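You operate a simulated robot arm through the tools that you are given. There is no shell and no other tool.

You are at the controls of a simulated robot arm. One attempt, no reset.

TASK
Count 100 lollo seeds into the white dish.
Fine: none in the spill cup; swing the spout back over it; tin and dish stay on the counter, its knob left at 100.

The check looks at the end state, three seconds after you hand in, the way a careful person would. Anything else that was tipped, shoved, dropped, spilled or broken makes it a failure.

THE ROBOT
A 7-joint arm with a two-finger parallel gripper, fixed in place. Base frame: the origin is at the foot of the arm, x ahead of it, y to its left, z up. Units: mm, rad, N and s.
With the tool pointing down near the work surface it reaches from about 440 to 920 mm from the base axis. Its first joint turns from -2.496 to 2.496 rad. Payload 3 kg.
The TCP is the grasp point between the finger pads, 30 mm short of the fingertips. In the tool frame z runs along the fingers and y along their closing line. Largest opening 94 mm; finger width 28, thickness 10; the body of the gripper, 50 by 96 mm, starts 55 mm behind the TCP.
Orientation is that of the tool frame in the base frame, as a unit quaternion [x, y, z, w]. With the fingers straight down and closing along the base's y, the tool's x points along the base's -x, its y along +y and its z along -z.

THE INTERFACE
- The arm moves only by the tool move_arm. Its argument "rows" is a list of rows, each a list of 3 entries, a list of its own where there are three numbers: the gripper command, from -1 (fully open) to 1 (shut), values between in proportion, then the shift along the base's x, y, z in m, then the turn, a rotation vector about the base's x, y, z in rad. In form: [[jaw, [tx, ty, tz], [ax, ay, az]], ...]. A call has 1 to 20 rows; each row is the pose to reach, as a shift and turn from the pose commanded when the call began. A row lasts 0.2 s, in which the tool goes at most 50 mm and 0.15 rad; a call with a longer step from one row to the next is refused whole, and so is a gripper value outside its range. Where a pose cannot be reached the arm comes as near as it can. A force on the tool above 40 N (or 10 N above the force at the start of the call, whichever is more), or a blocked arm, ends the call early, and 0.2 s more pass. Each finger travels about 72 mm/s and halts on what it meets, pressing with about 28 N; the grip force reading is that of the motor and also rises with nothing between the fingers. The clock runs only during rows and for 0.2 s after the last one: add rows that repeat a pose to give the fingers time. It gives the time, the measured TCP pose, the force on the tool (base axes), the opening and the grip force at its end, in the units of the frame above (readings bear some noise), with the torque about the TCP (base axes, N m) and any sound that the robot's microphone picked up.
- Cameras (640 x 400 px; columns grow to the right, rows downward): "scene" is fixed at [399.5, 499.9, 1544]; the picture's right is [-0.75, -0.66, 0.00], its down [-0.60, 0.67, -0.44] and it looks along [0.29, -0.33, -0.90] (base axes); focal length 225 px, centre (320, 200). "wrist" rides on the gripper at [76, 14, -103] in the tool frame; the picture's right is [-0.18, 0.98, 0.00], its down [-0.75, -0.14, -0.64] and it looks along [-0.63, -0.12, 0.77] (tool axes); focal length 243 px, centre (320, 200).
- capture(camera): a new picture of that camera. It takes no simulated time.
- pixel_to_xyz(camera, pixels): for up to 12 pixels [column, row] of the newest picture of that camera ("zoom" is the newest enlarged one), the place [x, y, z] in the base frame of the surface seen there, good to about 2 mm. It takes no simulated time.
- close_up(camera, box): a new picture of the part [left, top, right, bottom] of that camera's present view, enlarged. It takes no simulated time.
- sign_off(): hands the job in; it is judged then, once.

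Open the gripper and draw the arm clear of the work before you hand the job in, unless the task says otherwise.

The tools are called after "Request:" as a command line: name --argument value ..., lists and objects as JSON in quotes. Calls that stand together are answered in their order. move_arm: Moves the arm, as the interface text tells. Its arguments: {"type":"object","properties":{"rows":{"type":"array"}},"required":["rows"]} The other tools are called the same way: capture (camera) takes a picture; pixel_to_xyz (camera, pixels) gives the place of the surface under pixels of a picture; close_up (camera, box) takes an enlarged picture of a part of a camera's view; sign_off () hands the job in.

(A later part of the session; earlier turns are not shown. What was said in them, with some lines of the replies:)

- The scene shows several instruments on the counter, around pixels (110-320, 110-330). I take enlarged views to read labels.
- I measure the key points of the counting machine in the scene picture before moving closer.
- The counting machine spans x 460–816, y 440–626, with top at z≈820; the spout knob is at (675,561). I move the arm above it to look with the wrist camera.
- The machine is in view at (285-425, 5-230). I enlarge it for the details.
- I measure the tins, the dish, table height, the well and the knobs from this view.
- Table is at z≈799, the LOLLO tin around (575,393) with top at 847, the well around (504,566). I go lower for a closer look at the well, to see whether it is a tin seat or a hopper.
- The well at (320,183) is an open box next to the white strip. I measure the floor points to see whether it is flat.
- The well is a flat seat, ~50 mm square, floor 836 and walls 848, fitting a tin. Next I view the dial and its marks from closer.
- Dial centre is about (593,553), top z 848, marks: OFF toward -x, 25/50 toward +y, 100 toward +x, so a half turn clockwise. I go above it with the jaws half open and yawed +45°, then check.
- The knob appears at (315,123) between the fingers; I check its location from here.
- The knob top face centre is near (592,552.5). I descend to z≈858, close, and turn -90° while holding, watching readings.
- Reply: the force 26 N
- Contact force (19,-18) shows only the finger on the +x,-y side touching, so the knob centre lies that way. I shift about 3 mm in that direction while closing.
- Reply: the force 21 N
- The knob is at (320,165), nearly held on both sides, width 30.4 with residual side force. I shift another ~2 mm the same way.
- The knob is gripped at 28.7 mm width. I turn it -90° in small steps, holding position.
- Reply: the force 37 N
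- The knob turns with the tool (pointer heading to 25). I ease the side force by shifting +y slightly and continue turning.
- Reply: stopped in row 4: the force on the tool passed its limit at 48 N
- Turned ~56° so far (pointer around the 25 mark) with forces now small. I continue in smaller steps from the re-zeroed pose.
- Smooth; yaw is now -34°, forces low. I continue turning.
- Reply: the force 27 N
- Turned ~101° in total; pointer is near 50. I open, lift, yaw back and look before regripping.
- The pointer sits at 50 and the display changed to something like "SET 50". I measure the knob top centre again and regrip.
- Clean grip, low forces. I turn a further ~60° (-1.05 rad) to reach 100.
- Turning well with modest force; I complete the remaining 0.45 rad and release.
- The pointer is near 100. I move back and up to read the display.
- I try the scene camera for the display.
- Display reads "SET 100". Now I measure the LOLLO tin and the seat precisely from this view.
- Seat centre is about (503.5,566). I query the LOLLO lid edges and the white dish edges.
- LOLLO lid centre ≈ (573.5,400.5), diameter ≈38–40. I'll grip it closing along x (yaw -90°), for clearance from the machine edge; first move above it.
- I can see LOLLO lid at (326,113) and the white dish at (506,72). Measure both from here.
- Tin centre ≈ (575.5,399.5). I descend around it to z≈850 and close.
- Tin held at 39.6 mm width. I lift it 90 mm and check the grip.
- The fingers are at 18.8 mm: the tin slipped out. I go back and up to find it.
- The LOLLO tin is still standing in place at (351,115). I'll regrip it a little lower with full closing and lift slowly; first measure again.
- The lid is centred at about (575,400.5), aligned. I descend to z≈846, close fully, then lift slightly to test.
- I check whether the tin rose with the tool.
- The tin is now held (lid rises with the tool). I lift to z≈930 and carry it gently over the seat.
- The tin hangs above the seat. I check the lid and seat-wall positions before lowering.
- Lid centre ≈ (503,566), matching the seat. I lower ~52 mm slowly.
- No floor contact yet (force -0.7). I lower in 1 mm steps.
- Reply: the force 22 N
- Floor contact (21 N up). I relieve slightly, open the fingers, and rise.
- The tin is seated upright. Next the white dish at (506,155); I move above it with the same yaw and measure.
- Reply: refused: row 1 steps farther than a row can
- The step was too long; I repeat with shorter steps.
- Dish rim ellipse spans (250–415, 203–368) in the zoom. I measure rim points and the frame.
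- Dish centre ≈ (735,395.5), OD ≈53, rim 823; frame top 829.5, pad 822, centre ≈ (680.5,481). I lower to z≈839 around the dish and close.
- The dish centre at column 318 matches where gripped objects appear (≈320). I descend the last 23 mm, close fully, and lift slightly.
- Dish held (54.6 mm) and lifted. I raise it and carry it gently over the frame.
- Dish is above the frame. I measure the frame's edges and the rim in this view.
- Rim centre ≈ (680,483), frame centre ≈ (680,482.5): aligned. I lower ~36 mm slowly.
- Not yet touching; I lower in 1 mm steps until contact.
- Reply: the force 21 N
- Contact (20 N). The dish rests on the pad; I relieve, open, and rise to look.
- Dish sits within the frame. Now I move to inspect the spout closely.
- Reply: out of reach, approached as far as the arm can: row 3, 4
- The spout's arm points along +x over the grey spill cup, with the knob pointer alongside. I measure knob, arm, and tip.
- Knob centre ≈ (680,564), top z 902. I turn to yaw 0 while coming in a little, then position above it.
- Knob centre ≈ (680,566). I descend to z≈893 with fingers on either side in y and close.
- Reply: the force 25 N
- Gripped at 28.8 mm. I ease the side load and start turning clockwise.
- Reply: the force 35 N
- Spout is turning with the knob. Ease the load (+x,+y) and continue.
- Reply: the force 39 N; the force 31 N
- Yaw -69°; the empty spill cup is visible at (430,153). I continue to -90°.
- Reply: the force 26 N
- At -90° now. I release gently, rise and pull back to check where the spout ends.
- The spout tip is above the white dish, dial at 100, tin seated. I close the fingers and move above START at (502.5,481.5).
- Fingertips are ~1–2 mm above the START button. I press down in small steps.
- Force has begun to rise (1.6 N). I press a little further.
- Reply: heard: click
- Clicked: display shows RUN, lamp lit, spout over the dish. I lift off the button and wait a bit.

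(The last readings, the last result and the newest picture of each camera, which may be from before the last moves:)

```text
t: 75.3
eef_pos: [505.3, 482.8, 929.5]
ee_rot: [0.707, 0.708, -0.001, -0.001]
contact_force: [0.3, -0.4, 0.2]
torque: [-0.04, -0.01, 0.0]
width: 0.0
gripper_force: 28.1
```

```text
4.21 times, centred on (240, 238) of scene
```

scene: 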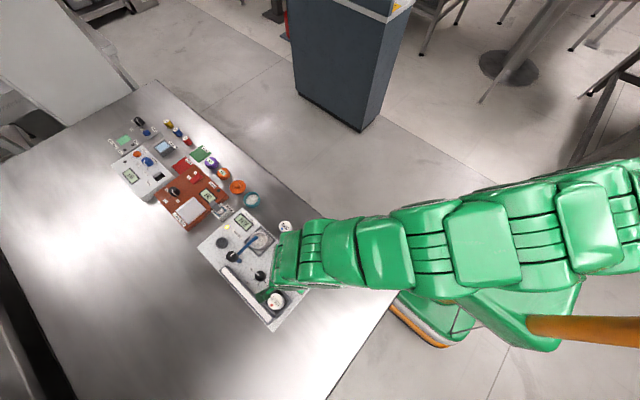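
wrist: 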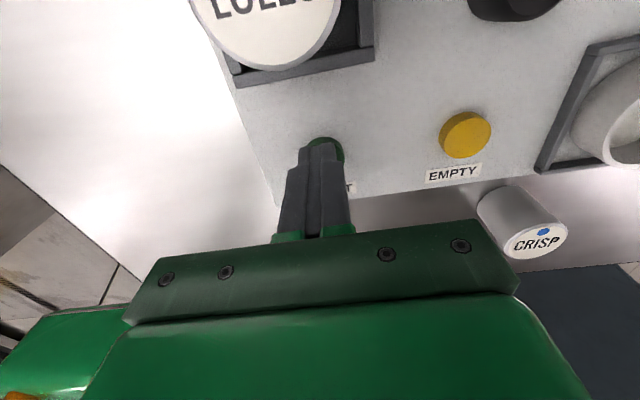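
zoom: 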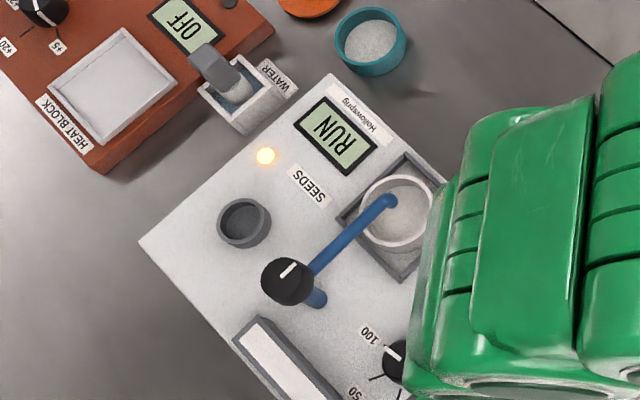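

Still RUN. I wait four more seconds while staying put, listening.

Request:
move_arm --rows '[[1, [0, 0, 0], [0, 0, 0]], [1, [0, 0, 0], [0, 0, 0]], [1, [0, 0, 0], [0, 0, 0]], [1, [0, 0, 0], [0, 0, 0]], [1, [0, 0, 0], [0, 0, 0]], [1, [0, 0, 0], [0, 0, 0]], [1, [0, 0, 0], [0, 0, 0]], [1, [0, 0, 0], [0, 0, 0]], [1, [0, 0, 0], [0, 0, 0]], [1, [0, 0, 0], [0, 0, 0]], [1, [0, 0, 0], [0, 0, 0]], [1, [0, 0, 0], [0, 0, 0]], [1, [0, 0, 0], [0, 0, 0]], [1, [0, 0, 0], [0, 0, 0]], [1, [0, 0, 0], [0, 0, 0]], [1, [0, 0, 0], [0, 0, 0]], [1, [0, 0, 0], [0, 0, 0]], [1, [0, 0, 0], [0, 0, 0]], [1, [0, 0, 0], [0, 0, 0]], [1, [0, 0, 0], [0, 0, 0]]]'

Request:
close_up --camera "scene" --box '[190, 190, 290, 285]'

Request:
capture --camera "wrist"

```text
t: 79.5
eef_pos: [503.8, 482.6, 929.6]
ee_rot: [0.706, 0.708, 0.0, 0.0]
contact_force: [1.2, 0.1, -0.2]
torque: [-0.01, 0.02, 0.03]
width: 0.1
gripper_force: 27.6
```

```text
4.21 times, centred on (240, 238) of scene
```

zoom: 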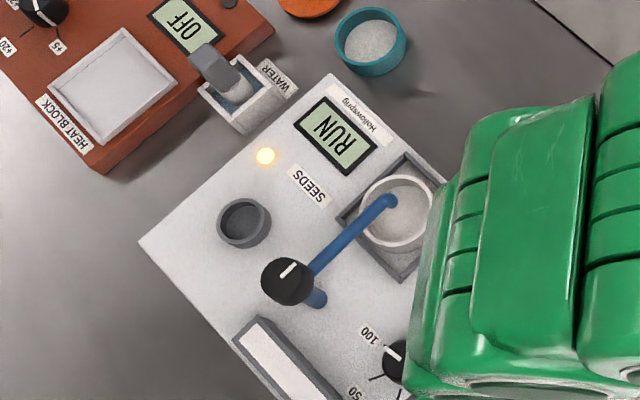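

```text
taken
```

wrist: 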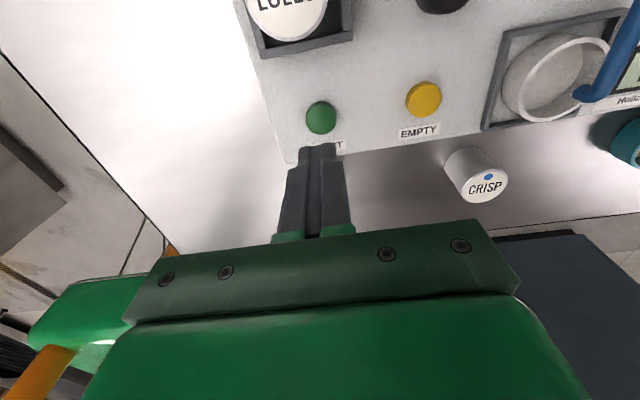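

Request:
close_up --camera "wrist" --box '[480, 0, 640, 130]'

Request:
move_arm --rows '[[1, [0, 0, 0], [0, 0, 0]], [1, [0, 0, 0], [0, 0, 0]], [1, [0, 0, 0], [0, 0, 0]], [1, [0, 0, 0], [0, 0, 0]], [1, [0, 0, 0], [0, 0, 0]], [1, [0, 0, 0], [0, 0, 0]], [1, [0, 0, 0], [0, 0, 0]], [1, [0, 0, 0], [0, 0, 0]], [1, [0, 0, 0], [0, 0, 0]], [1, [0, 0, 0], [0, 0, 0]], [1, [0, 0, 0], [0, 0, 0]], [1, [0, 0, 0], [0, 0, 0]], [1, [0, 0, 0], [0, 0, 0]], [1, [0, 0, 0], [0, 0, 0]], [1, [0, 0, 0], [0, 0, 0]], [1, [0, 0, 0], [0, 0, 0]], [1, [0, 0, 0], [0, 0, 0]], [1, [0, 0, 0], [0, 0, 0]], [1, [0, 0, 0], [0, 0, 0]], [1, [0, 0, 0], [0, 0, 0]]]'

Request:
close_up --camera "scene" --box '[190, 190, 290, 285]'

```text
3.08 times, centred on (560, 65) of wrist
```

zoom: 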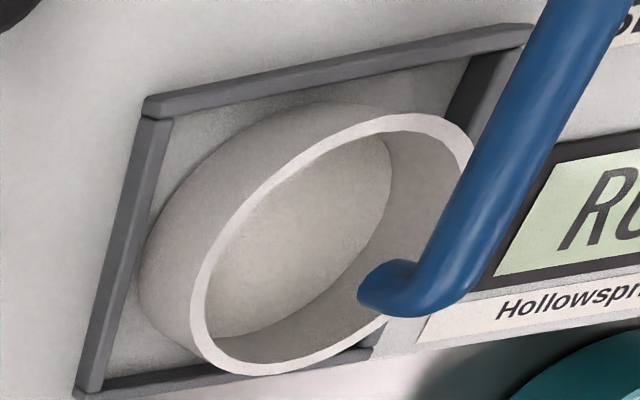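

```text
t: 83.7
eef_pos: [504.5, 481.7, 927.4]
ee_rot: [0.706, 0.708, 0.0, -0.001]
contact_force: [-0.1, 0.2, -0.3]
torque: [0.01, 0.0, -0.01]
width: 0.0
gripper_force: 28.0
```

```text
4.21 times, centred on (240, 238) of scene
```

zoom: 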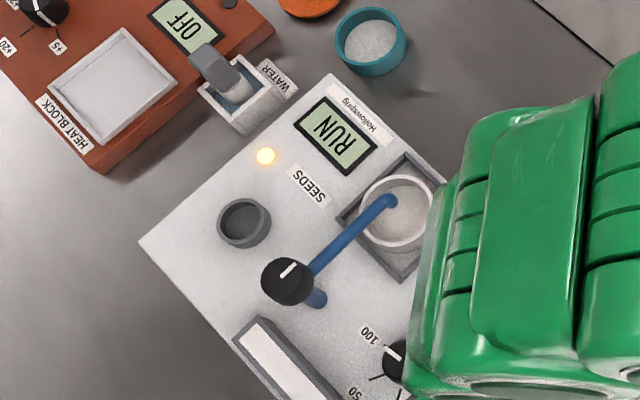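

Still RUN; I keep waiting and check the dish.

Request:
move_arm --rows '[[1, [0, 0, 0], [0, 0, 0]], [1, [0, 0, 0], [0, 0, 0]], [1, [0, 0, 0], [0, 0, 0]], [1, [0, 0, 0], [0, 0, 0]], [1, [0, 0, 0], [0, 0, 0]], [1, [0, 0, 0], [0, 0, 0]], [1, [0, 0, 0], [0, 0, 0]], [1, [0, 0, 0], [0, 0, 0]], [1, [0, 0, 0], [0, 0, 0]], [1, [0, 0, 0], [0, 0, 0]], [1, [0, 0, 0], [0, 0, 0]], [1, [0, 0, 0], [0, 0, 0]], [1, [0, 0, 0], [0, 0, 0]], [1, [0, 0, 0], [0, 0, 0]], [1, [0, 0, 0], [0, 0, 0]], [1, [0, 0, 0], [0, 0, 0]], [1, [0, 0, 0], [0, 0, 0]], [1, [0, 0, 0], [0, 0, 0]], [1, [0, 0, 0], [0, 0, 0]], [1, [0, 0, 0], [0, 0, 0]]]'

Request:
close_up --camera "scene" --box '[190, 190, 290, 285]'

Request:
close_up --camera "wrist" --box '[480, 0, 640, 130]'

```text
t: 87.9
eef_pos: [504.0, 483.0, 928.3]
ee_rot: [0.707, 0.708, -0.001, -0.001]
contact_force: [-0.3, 0.1, -0.3]
torque: [-0.01, 0.0, 0.01]
width: 0.1
gripper_force: 28.2
```

```text
4.21 times, centred on (240, 238) of scene
```

zoom: 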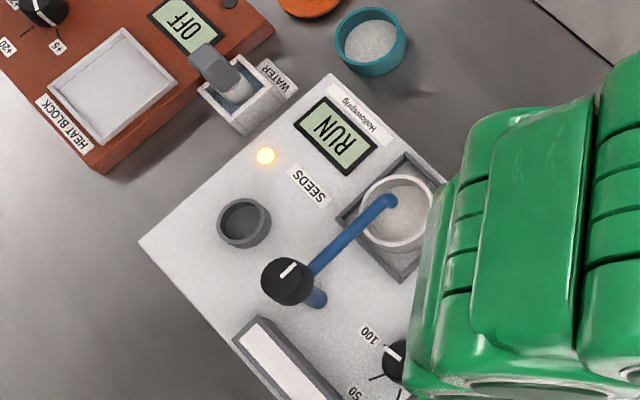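

```text
3.08 times, centred on (560, 65) of wrist
```

zoom: 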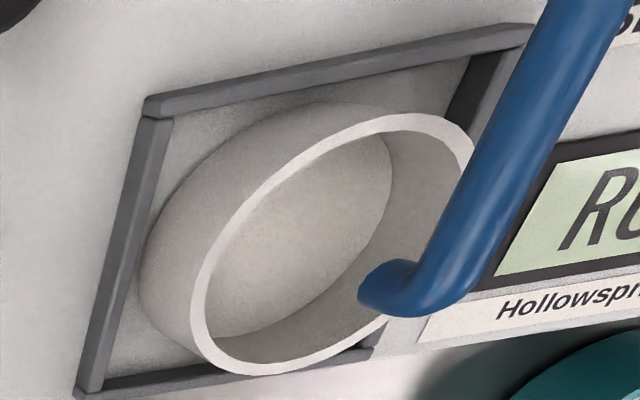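

Still running, no seeds visible yet. I keep waiting and also inspect the strip and tin.

Request:
move_arm --rows '[[1, [0, 0, 0.02], [0, 0, 0]], [1, [0, -0.02, 0.05], [0, 0, 0]], [1, [0.02, -0.02, 0.07], [0, 0, 0]], [1, [0.04, -0.02, 0.07], [0, 0, 0]], [1, [0.04, -0.02, 0.07], [0, 0, 0]], [1, [0.04, -0.02, 0.07], [0, 0, 0]], [1, [0.04, -0.02, 0.07], [0, 0, 0]], [1, [0.04, -0.02, 0.07], [0, 0, 0]], [1, [0.04, -0.02, 0.07], [0, 0, 0]], [1, [0.04, -0.02, 0.07], [0, 0, 0]], [1, [0.04, -0.02, 0.07], [0, 0, 0]], [1, [0.04, -0.02, 0.07], [0, 0, 0]], [1, [0.04, -0.02, 0.07], [0, 0, 0]], [1, [0.04, -0.02, 0.07], [0, 0, 0]], [1, [0.04, -0.02, 0.07], [0, 0, 0]], [1, [0.04, -0.02, 0.07], [0, 0, 0]], [1, [0.04, -0.02, 0.07], [0, 0, 0]], [1, [0.04, -0.02, 0.07], [0, 0, 0]], [1, [0.04, -0.02, 0.07], [0, 0, 0]], [1, [0.04, -0.02, 0.07], [0, 0, 0]]]'

Request:
capture --camera "wrist"

Request:
close_up --camera "scene" --box '[190, 190, 310, 335]'

```text
t: 92.1
eef_pos: [543.2, 462.0, 999.4]
ee_rot: [0.707, 0.708, -0.001, 0.0]
contact_force: [0.4, 0.1, 0.5]
torque: [-0.01, -0.03, 0.02]
width: 0.0
gripper_force: 27.8
```

```text
taken
```

wrist: 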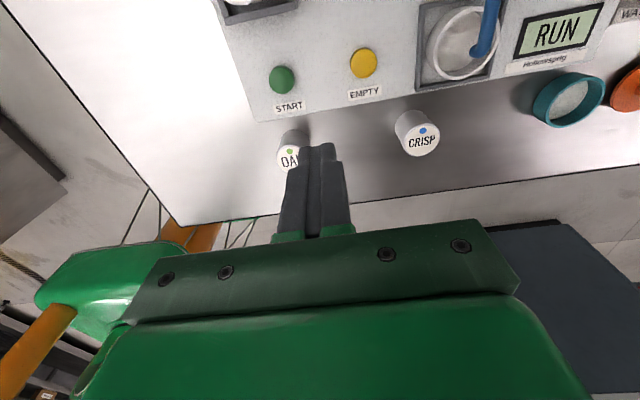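

```text
2.76 times, centred on (250, 262) of scene
```

zoom: 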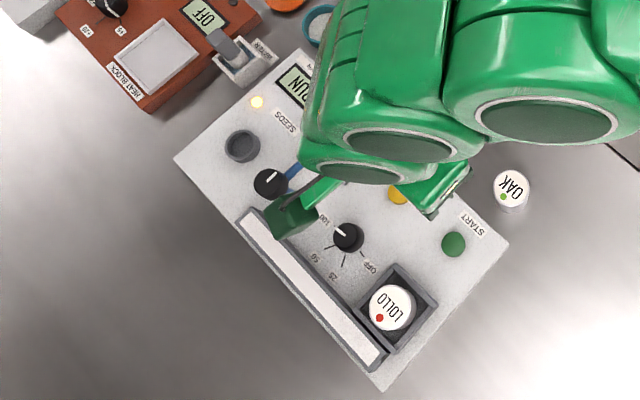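

From here the wrist camera sees both display ("RUN") and dish. I keep waiting.

Request:
move_arm --rows '[[1, [0, 0, 0], [0, 0, 0]], [1, [0, 0, 0], [0, 0, 0]], [1, [0, 0, 0], [0, 0, 0]], [1, [0, 0, 0], [0, 0, 0]], [1, [0, 0, 0], [0, 0, 0]], [1, [0, 0, 0], [0, 0, 0]], [1, [0, 0, 0], [0, 0, 0]], [1, [0, 0, 0], [0, 0, 0]], [1, [0, 0, 0], [0, 0, 0]], [1, [0, 0, 0], [0, 0, 0]], [1, [0, 0, 0], [0, 0, 0]], [1, [0, 0, 0], [0, 0, 0]], [1, [0, 0, 0], [0, 0, 0]], [1, [0, 0, 0], [0, 0, 0]], [1, [0, 0, 0], [0, 0, 0]], [1, [0, 0, 0], [0, 0, 0]], [1, [0, 0, 0], [0, 0, 0]], [1, [0, 0, 0], [0, 0, 0]], [1, [0, 0, 0], [0, 0, 0]], [1, [0, 0, 0], [0, 0, 0]]]'

Request:
close_up --camera "wrist" --box '[400, 0, 620, 130]'

```text
t: 96.3
eef_pos: [542.4, 461.6, 999.5]
ee_rot: [0.706, 0.708, 0.0, -0.001]
contact_force: [-1.1, -0.4, 0.1]
torque: [-0.01, 0.01, 0.03]
width: 0.1
gripper_force: 27.9
```

```text
2.91 times, centred on (510, 65) of wrist
```

zoom: 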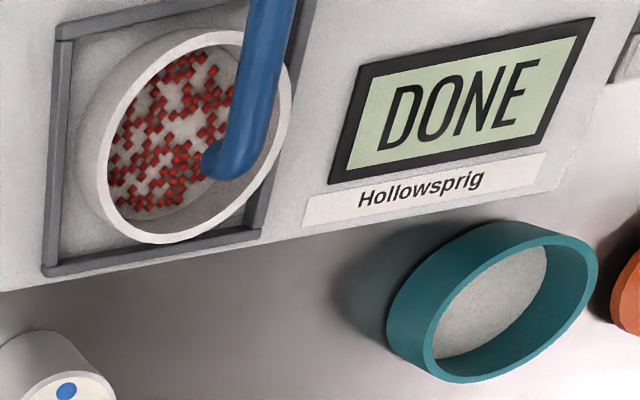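

DONE, with red seeds in the white dish. Now I return to the spout knob at (680,565), yaw -90°, jaws half open.

Request:
move_arm --rows '[[0.5, [0.03, 0.022, 0], [0, 0, 0]], [0.2, [0.06, 0.044, 0], [0, 0, 0]], [-0.1, [0.09, 0.066, 0], [0, 0, 0]], [-0.1, [0.12, 0.088, 0], [0, 0, 0]], [-0.1, [0.137, 0.103, 0], [0, 0, 0]], [-0.1, [0.137, 0.103, -0.03], [0, 0, 0]], [-0.1, [0.137, 0.103, -0.03], [0, 0, 0]]]'

Request:
capture --camera "wrist"

```text
t: 97.9
eef_pos: [680.6, 566.7, 967.1]
ee_rot: [0.706, 0.708, -0.001, 0.0]
contact_force: [-0.4, 0.1, -0.2]
torque: [-0.02, 0.0, 0.0]
width: 51.6
gripper_force: 0.1
out of reach, approached as far as the arm can: row 5
```

```text
taken
```

wrist: 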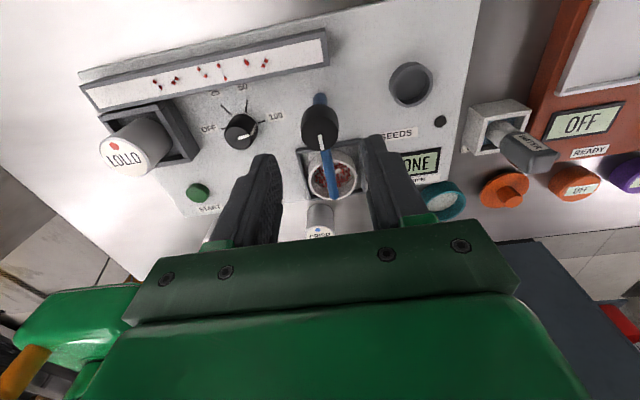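

The spout knob is at (319,120), aligned. I check its position, then descend and grip.

Request:
pixel_to_xyz --camera "wrist" --pixels '[[319, 132], [304, 131], [333, 130], [318, 120], [320, 148]]'

Request:
move_arm --rows '[[-0.1, [0.0, 0.0, -0.04], [0, 0, 0]], [-0.1, [0, 0.0, -0.075], [0, 0, 0]], [-0.1, [0, 0.0, -0.075], [0, 0, 0]], [0.3, [0, 0.0, -0.075], [0, 0, 0]], [0.6, [0, 0.0, -0.075], [0, 0, 0]], [0.6, [0, 0.0, -0.075], [0, 0, 0]]]'

```text
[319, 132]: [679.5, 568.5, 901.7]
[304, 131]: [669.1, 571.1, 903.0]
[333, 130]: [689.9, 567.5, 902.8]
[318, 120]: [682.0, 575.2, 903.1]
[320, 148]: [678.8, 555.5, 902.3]
```

```text
t: 99.3
eef_pos: [680.2, 567.0, 894.9]
ee_rot: [0.706, 0.708, 0.0, -0.001]
contact_force: [-12.6, -3.5, 1.7]
torque: [-0.11, 0.18, -0.05]
width: 29.0
gripper_force: 44.9
```

Gripped at 29 mm. I turn counter-clockwise in small steps, easing -x slightly.

Request:
move_arm --rows '[[0.6, [-0.0005, -0.0005, 0], [0, 0, 0]], [0.6, [-0.0005, -0.0005, 0], [0, 0, 0.08]], [0.6, [-0.0005, -0.0005, 0], [0, 0, 0.16]], [0.6, [-0.0005, -0.0005, 0], [0, 0, 0.24]], [0.6, [-0.0005, -0.0005, 0], [0, 0, 0.32]], [0.6, [-0.0005, -0.0005, 0], [0, 0, 0.4]]]'

```text
t: 100.7
eef_pos: [678.4, 566.1, 894.6]
ee_rot: [0.55, 0.835, 0.001, -0.001]
contact_force: [-9.3, 22.0, 7.6]
torque: [0.85, 0.37, -0.01]
width: 28.9
gripper_force: 45.3
```

Request:
move_arm --rows '[[0.6, [-0.0004, 0.001, 0], [0, 0, 0]], [0.6, [-0.0004, 0.001, 0], [0, 0, 0.08]], [0.6, [-0.0004, 0.001, 0], [0, 0, 0.16]], [0.6, [-0.0004, 0.001, 0], [0, 0, 0.24]], [0.6, [-0.0004, 0.001, 0], [0, 0, 0.32]], [0.6, [-0.0004, 0.001, 0], [0, 0, 0.4]]]'

Request:
capture --camera "wrist"

```text
t: 102.1
eef_pos: [679.4, 565.8, 893.7]
ee_rot: [0.38, 0.925, -0.001, -0.002]
contact_force: [-8.0, -5.5, 5.1]
torque: [-0.45, -0.01, 0.0]
width: 28.9
gripper_force: 44.9
stopped in row 6: the force on the tool passed its limit at 41 N (the readings are from after the stop); the commanded pose is now the measured one
```

```text
taken
```

wrist: 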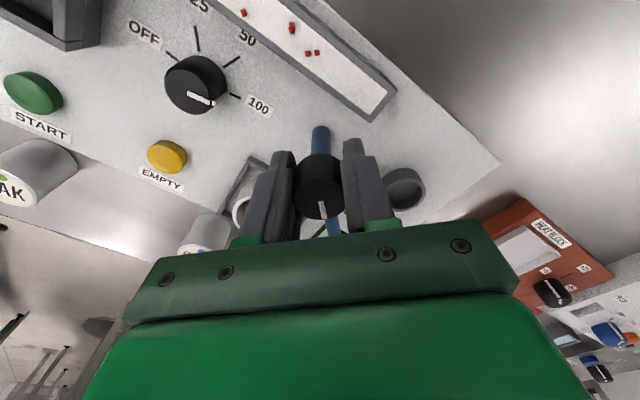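

Force limit stopped the call but the pose re-zeroed at yaw -45° with low force. I continue.

Request:
move_arm --rows '[[0.6, [0, 0, 0], [0, 0, 0.08]], [0.6, [0, 0, 0], [0, 0, 0.16]], [0.6, [0, 0, 0], [0, 0, 0.24]], [0.6, [0, 0, 0], [0, 0, 0.32]]]'

```text
t: 103.1
eef_pos: [678.5, 566.4, 893.6]
ee_rot: [0.228, 0.974, -0.002, -0.002]
contact_force: [-25.6, -20.2, 8.3]
torque: [-0.67, 0.0, -0.07]
width: 28.6
gripper_force: 45.2
```

Request:
move_arm --rows '[[0.6, [-0.001, -0.0008, 0], [0, 0, 0]], [0.6, [-0.001, -0.0008, 0], [0, 0, 0.08]], [0.6, [-0.001, -0.0008, 0], [0, 0, 0.16]], [0.6, [-0.001, -0.0008, 0], [0, 0, 0.24]]]'

```text
t: 104.1
eef_pos: [678.1, 565.7, 894.6]
ee_rot: [0.11, 0.994, -0.001, 0.0]
contact_force: [-6.9, -3.6, 6.4]
torque: [0.15, 0.51, -0.03]
width: 28.8
gripper_force: 44.7
```

Yaw -12.6°; I finish the remaining 0.22 rad.

Request:
move_arm --rows '[[0.6, [0, 0, 0], [0, 0, 0.08]], [0.6, [0, 0, 0], [0, 0, 0.16]], [0.6, [0, 0, 0], [0, 0, 0.22]], [0.6, [0, 0, 0], [0, 0, 0.22]]]'

Request:
capture --camera "wrist"

Request:
close_up --camera "scene" --box '[190, 190, 310, 335]'

```text
t: 105.1
eef_pos: [678.4, 565.1, 895.3]
ee_rot: [0.0, 1.0, -0.002, -0.001]
contact_force: [-19.3, -24.1, 19.2]
torque: [-0.46, 0.85, -0.04]
width: 28.7
gripper_force: 45.3
```

```text
taken
```

wrist: 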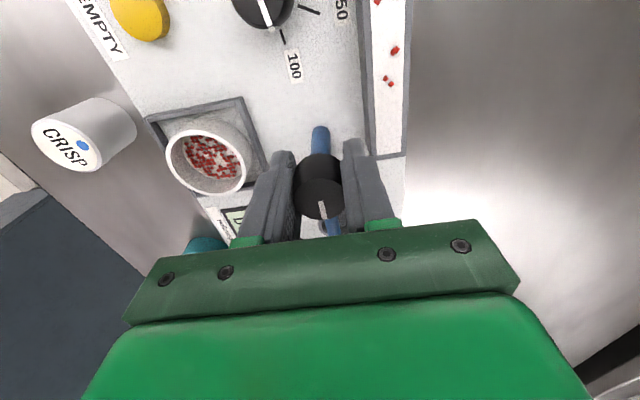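

```text
2.76 times, centred on (250, 262) of scene
```

zoom: 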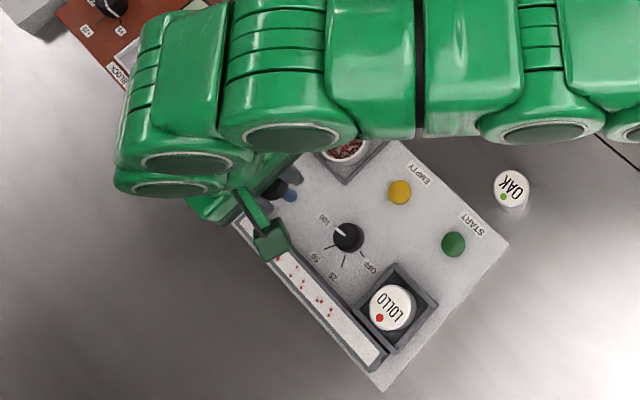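

The knob pointer is along the arm again. I relieve the load, open, rise straight up, and look.

Request:
move_arm --rows '[[0.6, [-0.0008, -0.001, 0.001], [0, 0, 0]], [0.4, [-0.0008, -0.001, 0.001], [0, 0, 0]], [0.1, [-0.0008, -0.001, 0.001], [0, 0, 0]], [-0.1, [-0.0008, -0.001, 0.001], [0, 0, 0]], [-0.1, [-0.0008, -0.001, 0.03], [0, 0, 0]], [-0.1, [-0.0008, -0.001, 0.07], [0, 0, 0]], [-0.1, [-0.0008, -0.001, 0.07], [0, 0, 0]]]'

Request:
capture --camera "wrist"

Request:
close_up --camera "wrist" --box '[170, 70, 390, 220]'

```text
t: 106.7
eef_pos: [677.6, 566.8, 961.4]
ee_rot: [0.0, 1.0, -0.001, -0.001]
contact_force: [-1.1, -0.2, 0.0]
torque: [0.0, 0.0, 0.02]
width: 51.7
gripper_force: 0.0
```

```text
taken
```

wrist: 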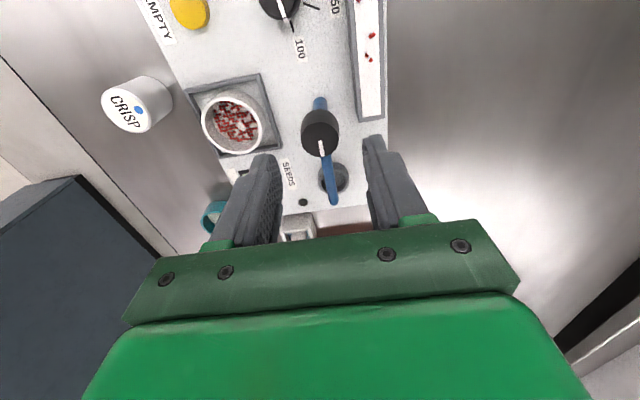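

```text
2.67 times, centred on (280, 145) of wrist
```

zoom: 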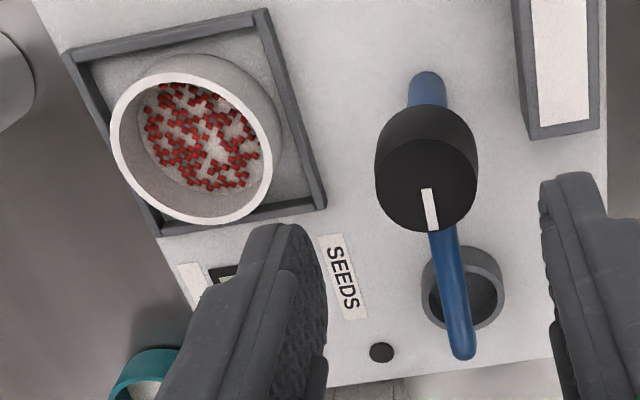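

The spout is back over the spill cup. I retract the arm up and away, to view everything with the scene camera.

Request:
move_arm --rows '[[-0.1, [0, 0, 0.04], [0, 0, 0]], [-0.4, [-0.01, -0.03, 0.08], [0, 0, 0]], [-0.7, [-0.03, -0.06, 0.11], [0, 0, 0]], [-1, [-0.05, -0.1, 0.12], [0, 0, 0]], [-1, [-0.07, -0.14, 0.13], [0, 0, 0]], [-1, [-0.08, -0.18, 0.14], [0, 0, 0]], [-1, [-0.09, -0.22, 0.15], [0, 0, 0]], [-1, [-0.1, -0.26, 0.16], [0, 0, 0]], [-1, [-0.11, -0.3, 0.17], [0, 0, 0]], [-1, [-0.12, -0.34, 0.18], [0, 0, 0]], [-1, [-0.13, -0.38, 0.19], [0, 0, 0]], [-1, [-0.13, -0.38, 0.19], [0, 0, 0]]]'

Request:
capture --camera "scene"

Request:
close_up --camera "scene" --box '[190, 190, 290, 285]'

Request:
close_up --camera "scene" --box '[190, 190, 340, 335]'

```text
refused: row 2 steps farther than a row can; nothing moved
```

```text
taken
```

scene: 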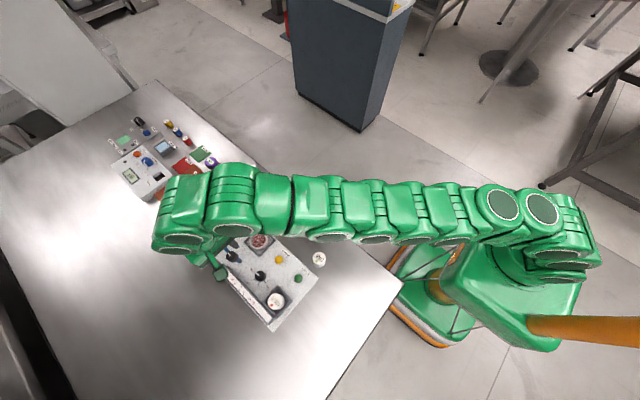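

```text
4.21 times, centred on (240, 238) of scene
```

zoom: 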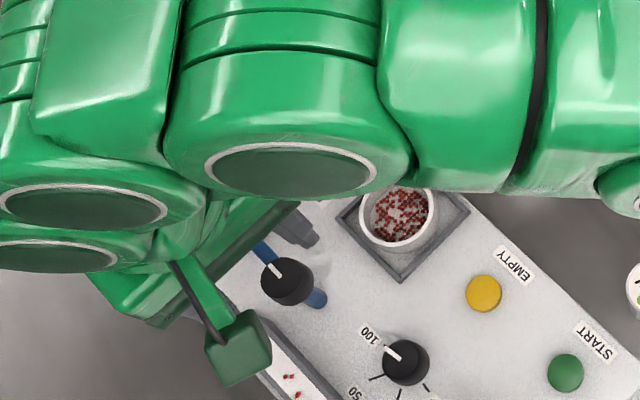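

```text
2.76 times, centred on (265, 262) of scene
```

zoom: 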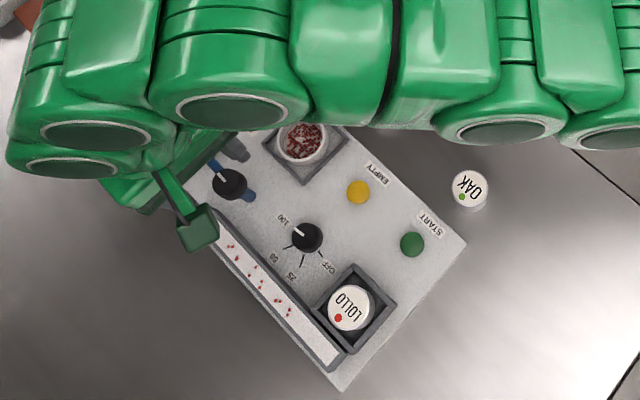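

A step was too long; I repeat the retreat with shorter steps.

Request:
move_arm --rows '[[-0.1, [0, 0, 0.04], [0, 0, 0]], [-0.3, [-0.005, -0.01, 0.08], [0, 0, 0]], [-0.6, [-0.02, -0.03, 0.11], [0, 0, 0]], [-0.8, [-0.04, -0.06, 0.13], [0, 0, 0]], [-1, [-0.05, -0.1, 0.14], [0, 0, 0]], [-1, [-0.06, -0.14, 0.15], [0, 0, 0]], [-1, [-0.07, -0.18, 0.16], [0, 0, 0]], [-1, [-0.08, -0.22, 0.17], [0, 0, 0]], [-1, [-0.09, -0.26, 0.18], [0, 0, 0]], [-1, [-0.1, -0.3, 0.19], [0, 0, 0]], [-1, [-0.11, -0.34, 0.2], [0, 0, 0]], [-1, [-0.12, -0.38, 0.21], [0, 0, 0]], [-1, [-0.13, -0.42, 0.22], [0, 0, 0]], [-1, [-0.13, -0.42, 0.22], [0, 0, 0]]]'

Request:
capture --camera "scene"

Request:
close_up --camera "scene" --box '[190, 190, 290, 285]'

Request:
close_up --camera "scene" --box '[190, 190, 340, 335]'

```text
t: 109.7
eef_pos: [545.5, 145.3, 1182.4]
ee_rot: [0.0, 1.0, -0.001, -0.001]
contact_force: [1.1, -0.2, 0.4]
torque: [-0.01, 0.01, -0.02]
width: 94.0
gripper_force: 0.0
out of reach, approached as far as the arm can: row 1, 2
```

```text
taken
```

scene: 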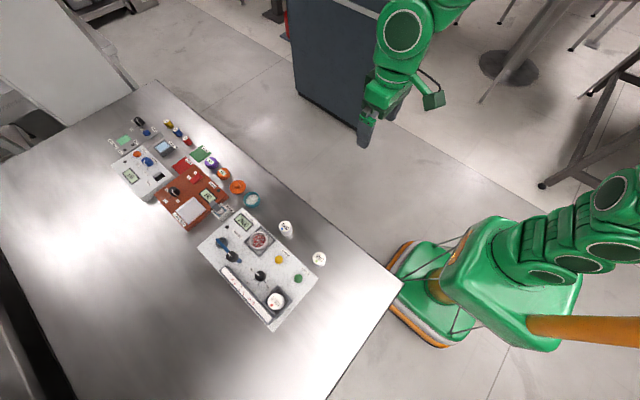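

```text
4.21 times, centred on (240, 238) of scene
```

zoom: 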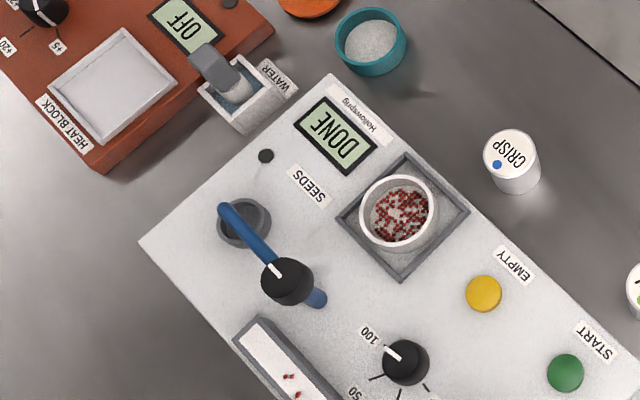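

```text
2.76 times, centred on (265, 262) of scene
```

zoom: 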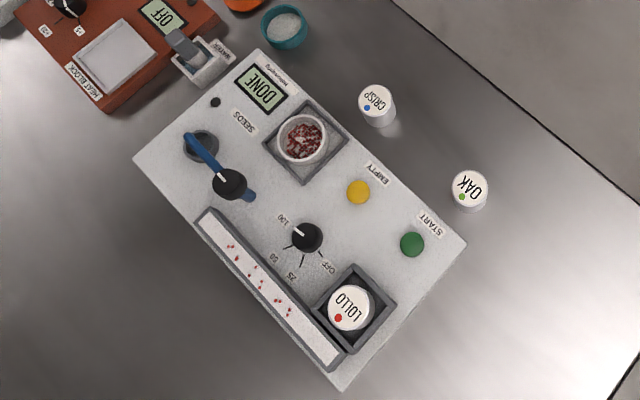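

The final view shows DONE, red seeds in the white dish on the frame, and the LOLLO tin seated. The spout is back in its original position over the empty cup, the dial is at 100, and the arm is clear with the gripper open. I hand the job in.

Request:
sign_off

```text
The job is handed in.
```

I ran the counter for 100 lollo seeds into the white dish, and its display reads DONE. I went by that display and did not count the seeds myself.

At hand-in:
- **Spill cup:** I saw no seeds in it, and the spout is swung back over it in its starting position.
- **Counter:** the lollo tin is in its seat, the white dish is on its pad, and the knob is at 100.
- **Leftover seeds:** a few red seeds were left on the counter's white strip after the run. I left them there and did not press EMPTY.
- **Tin slip:** the tin slipped out of the gripper on my first attempt to lift it. It stayed standing in place and nothing spilled, and the second lift held.

The arm is clear of the work with the gripper open. The other tins and the teal dish are where they were.
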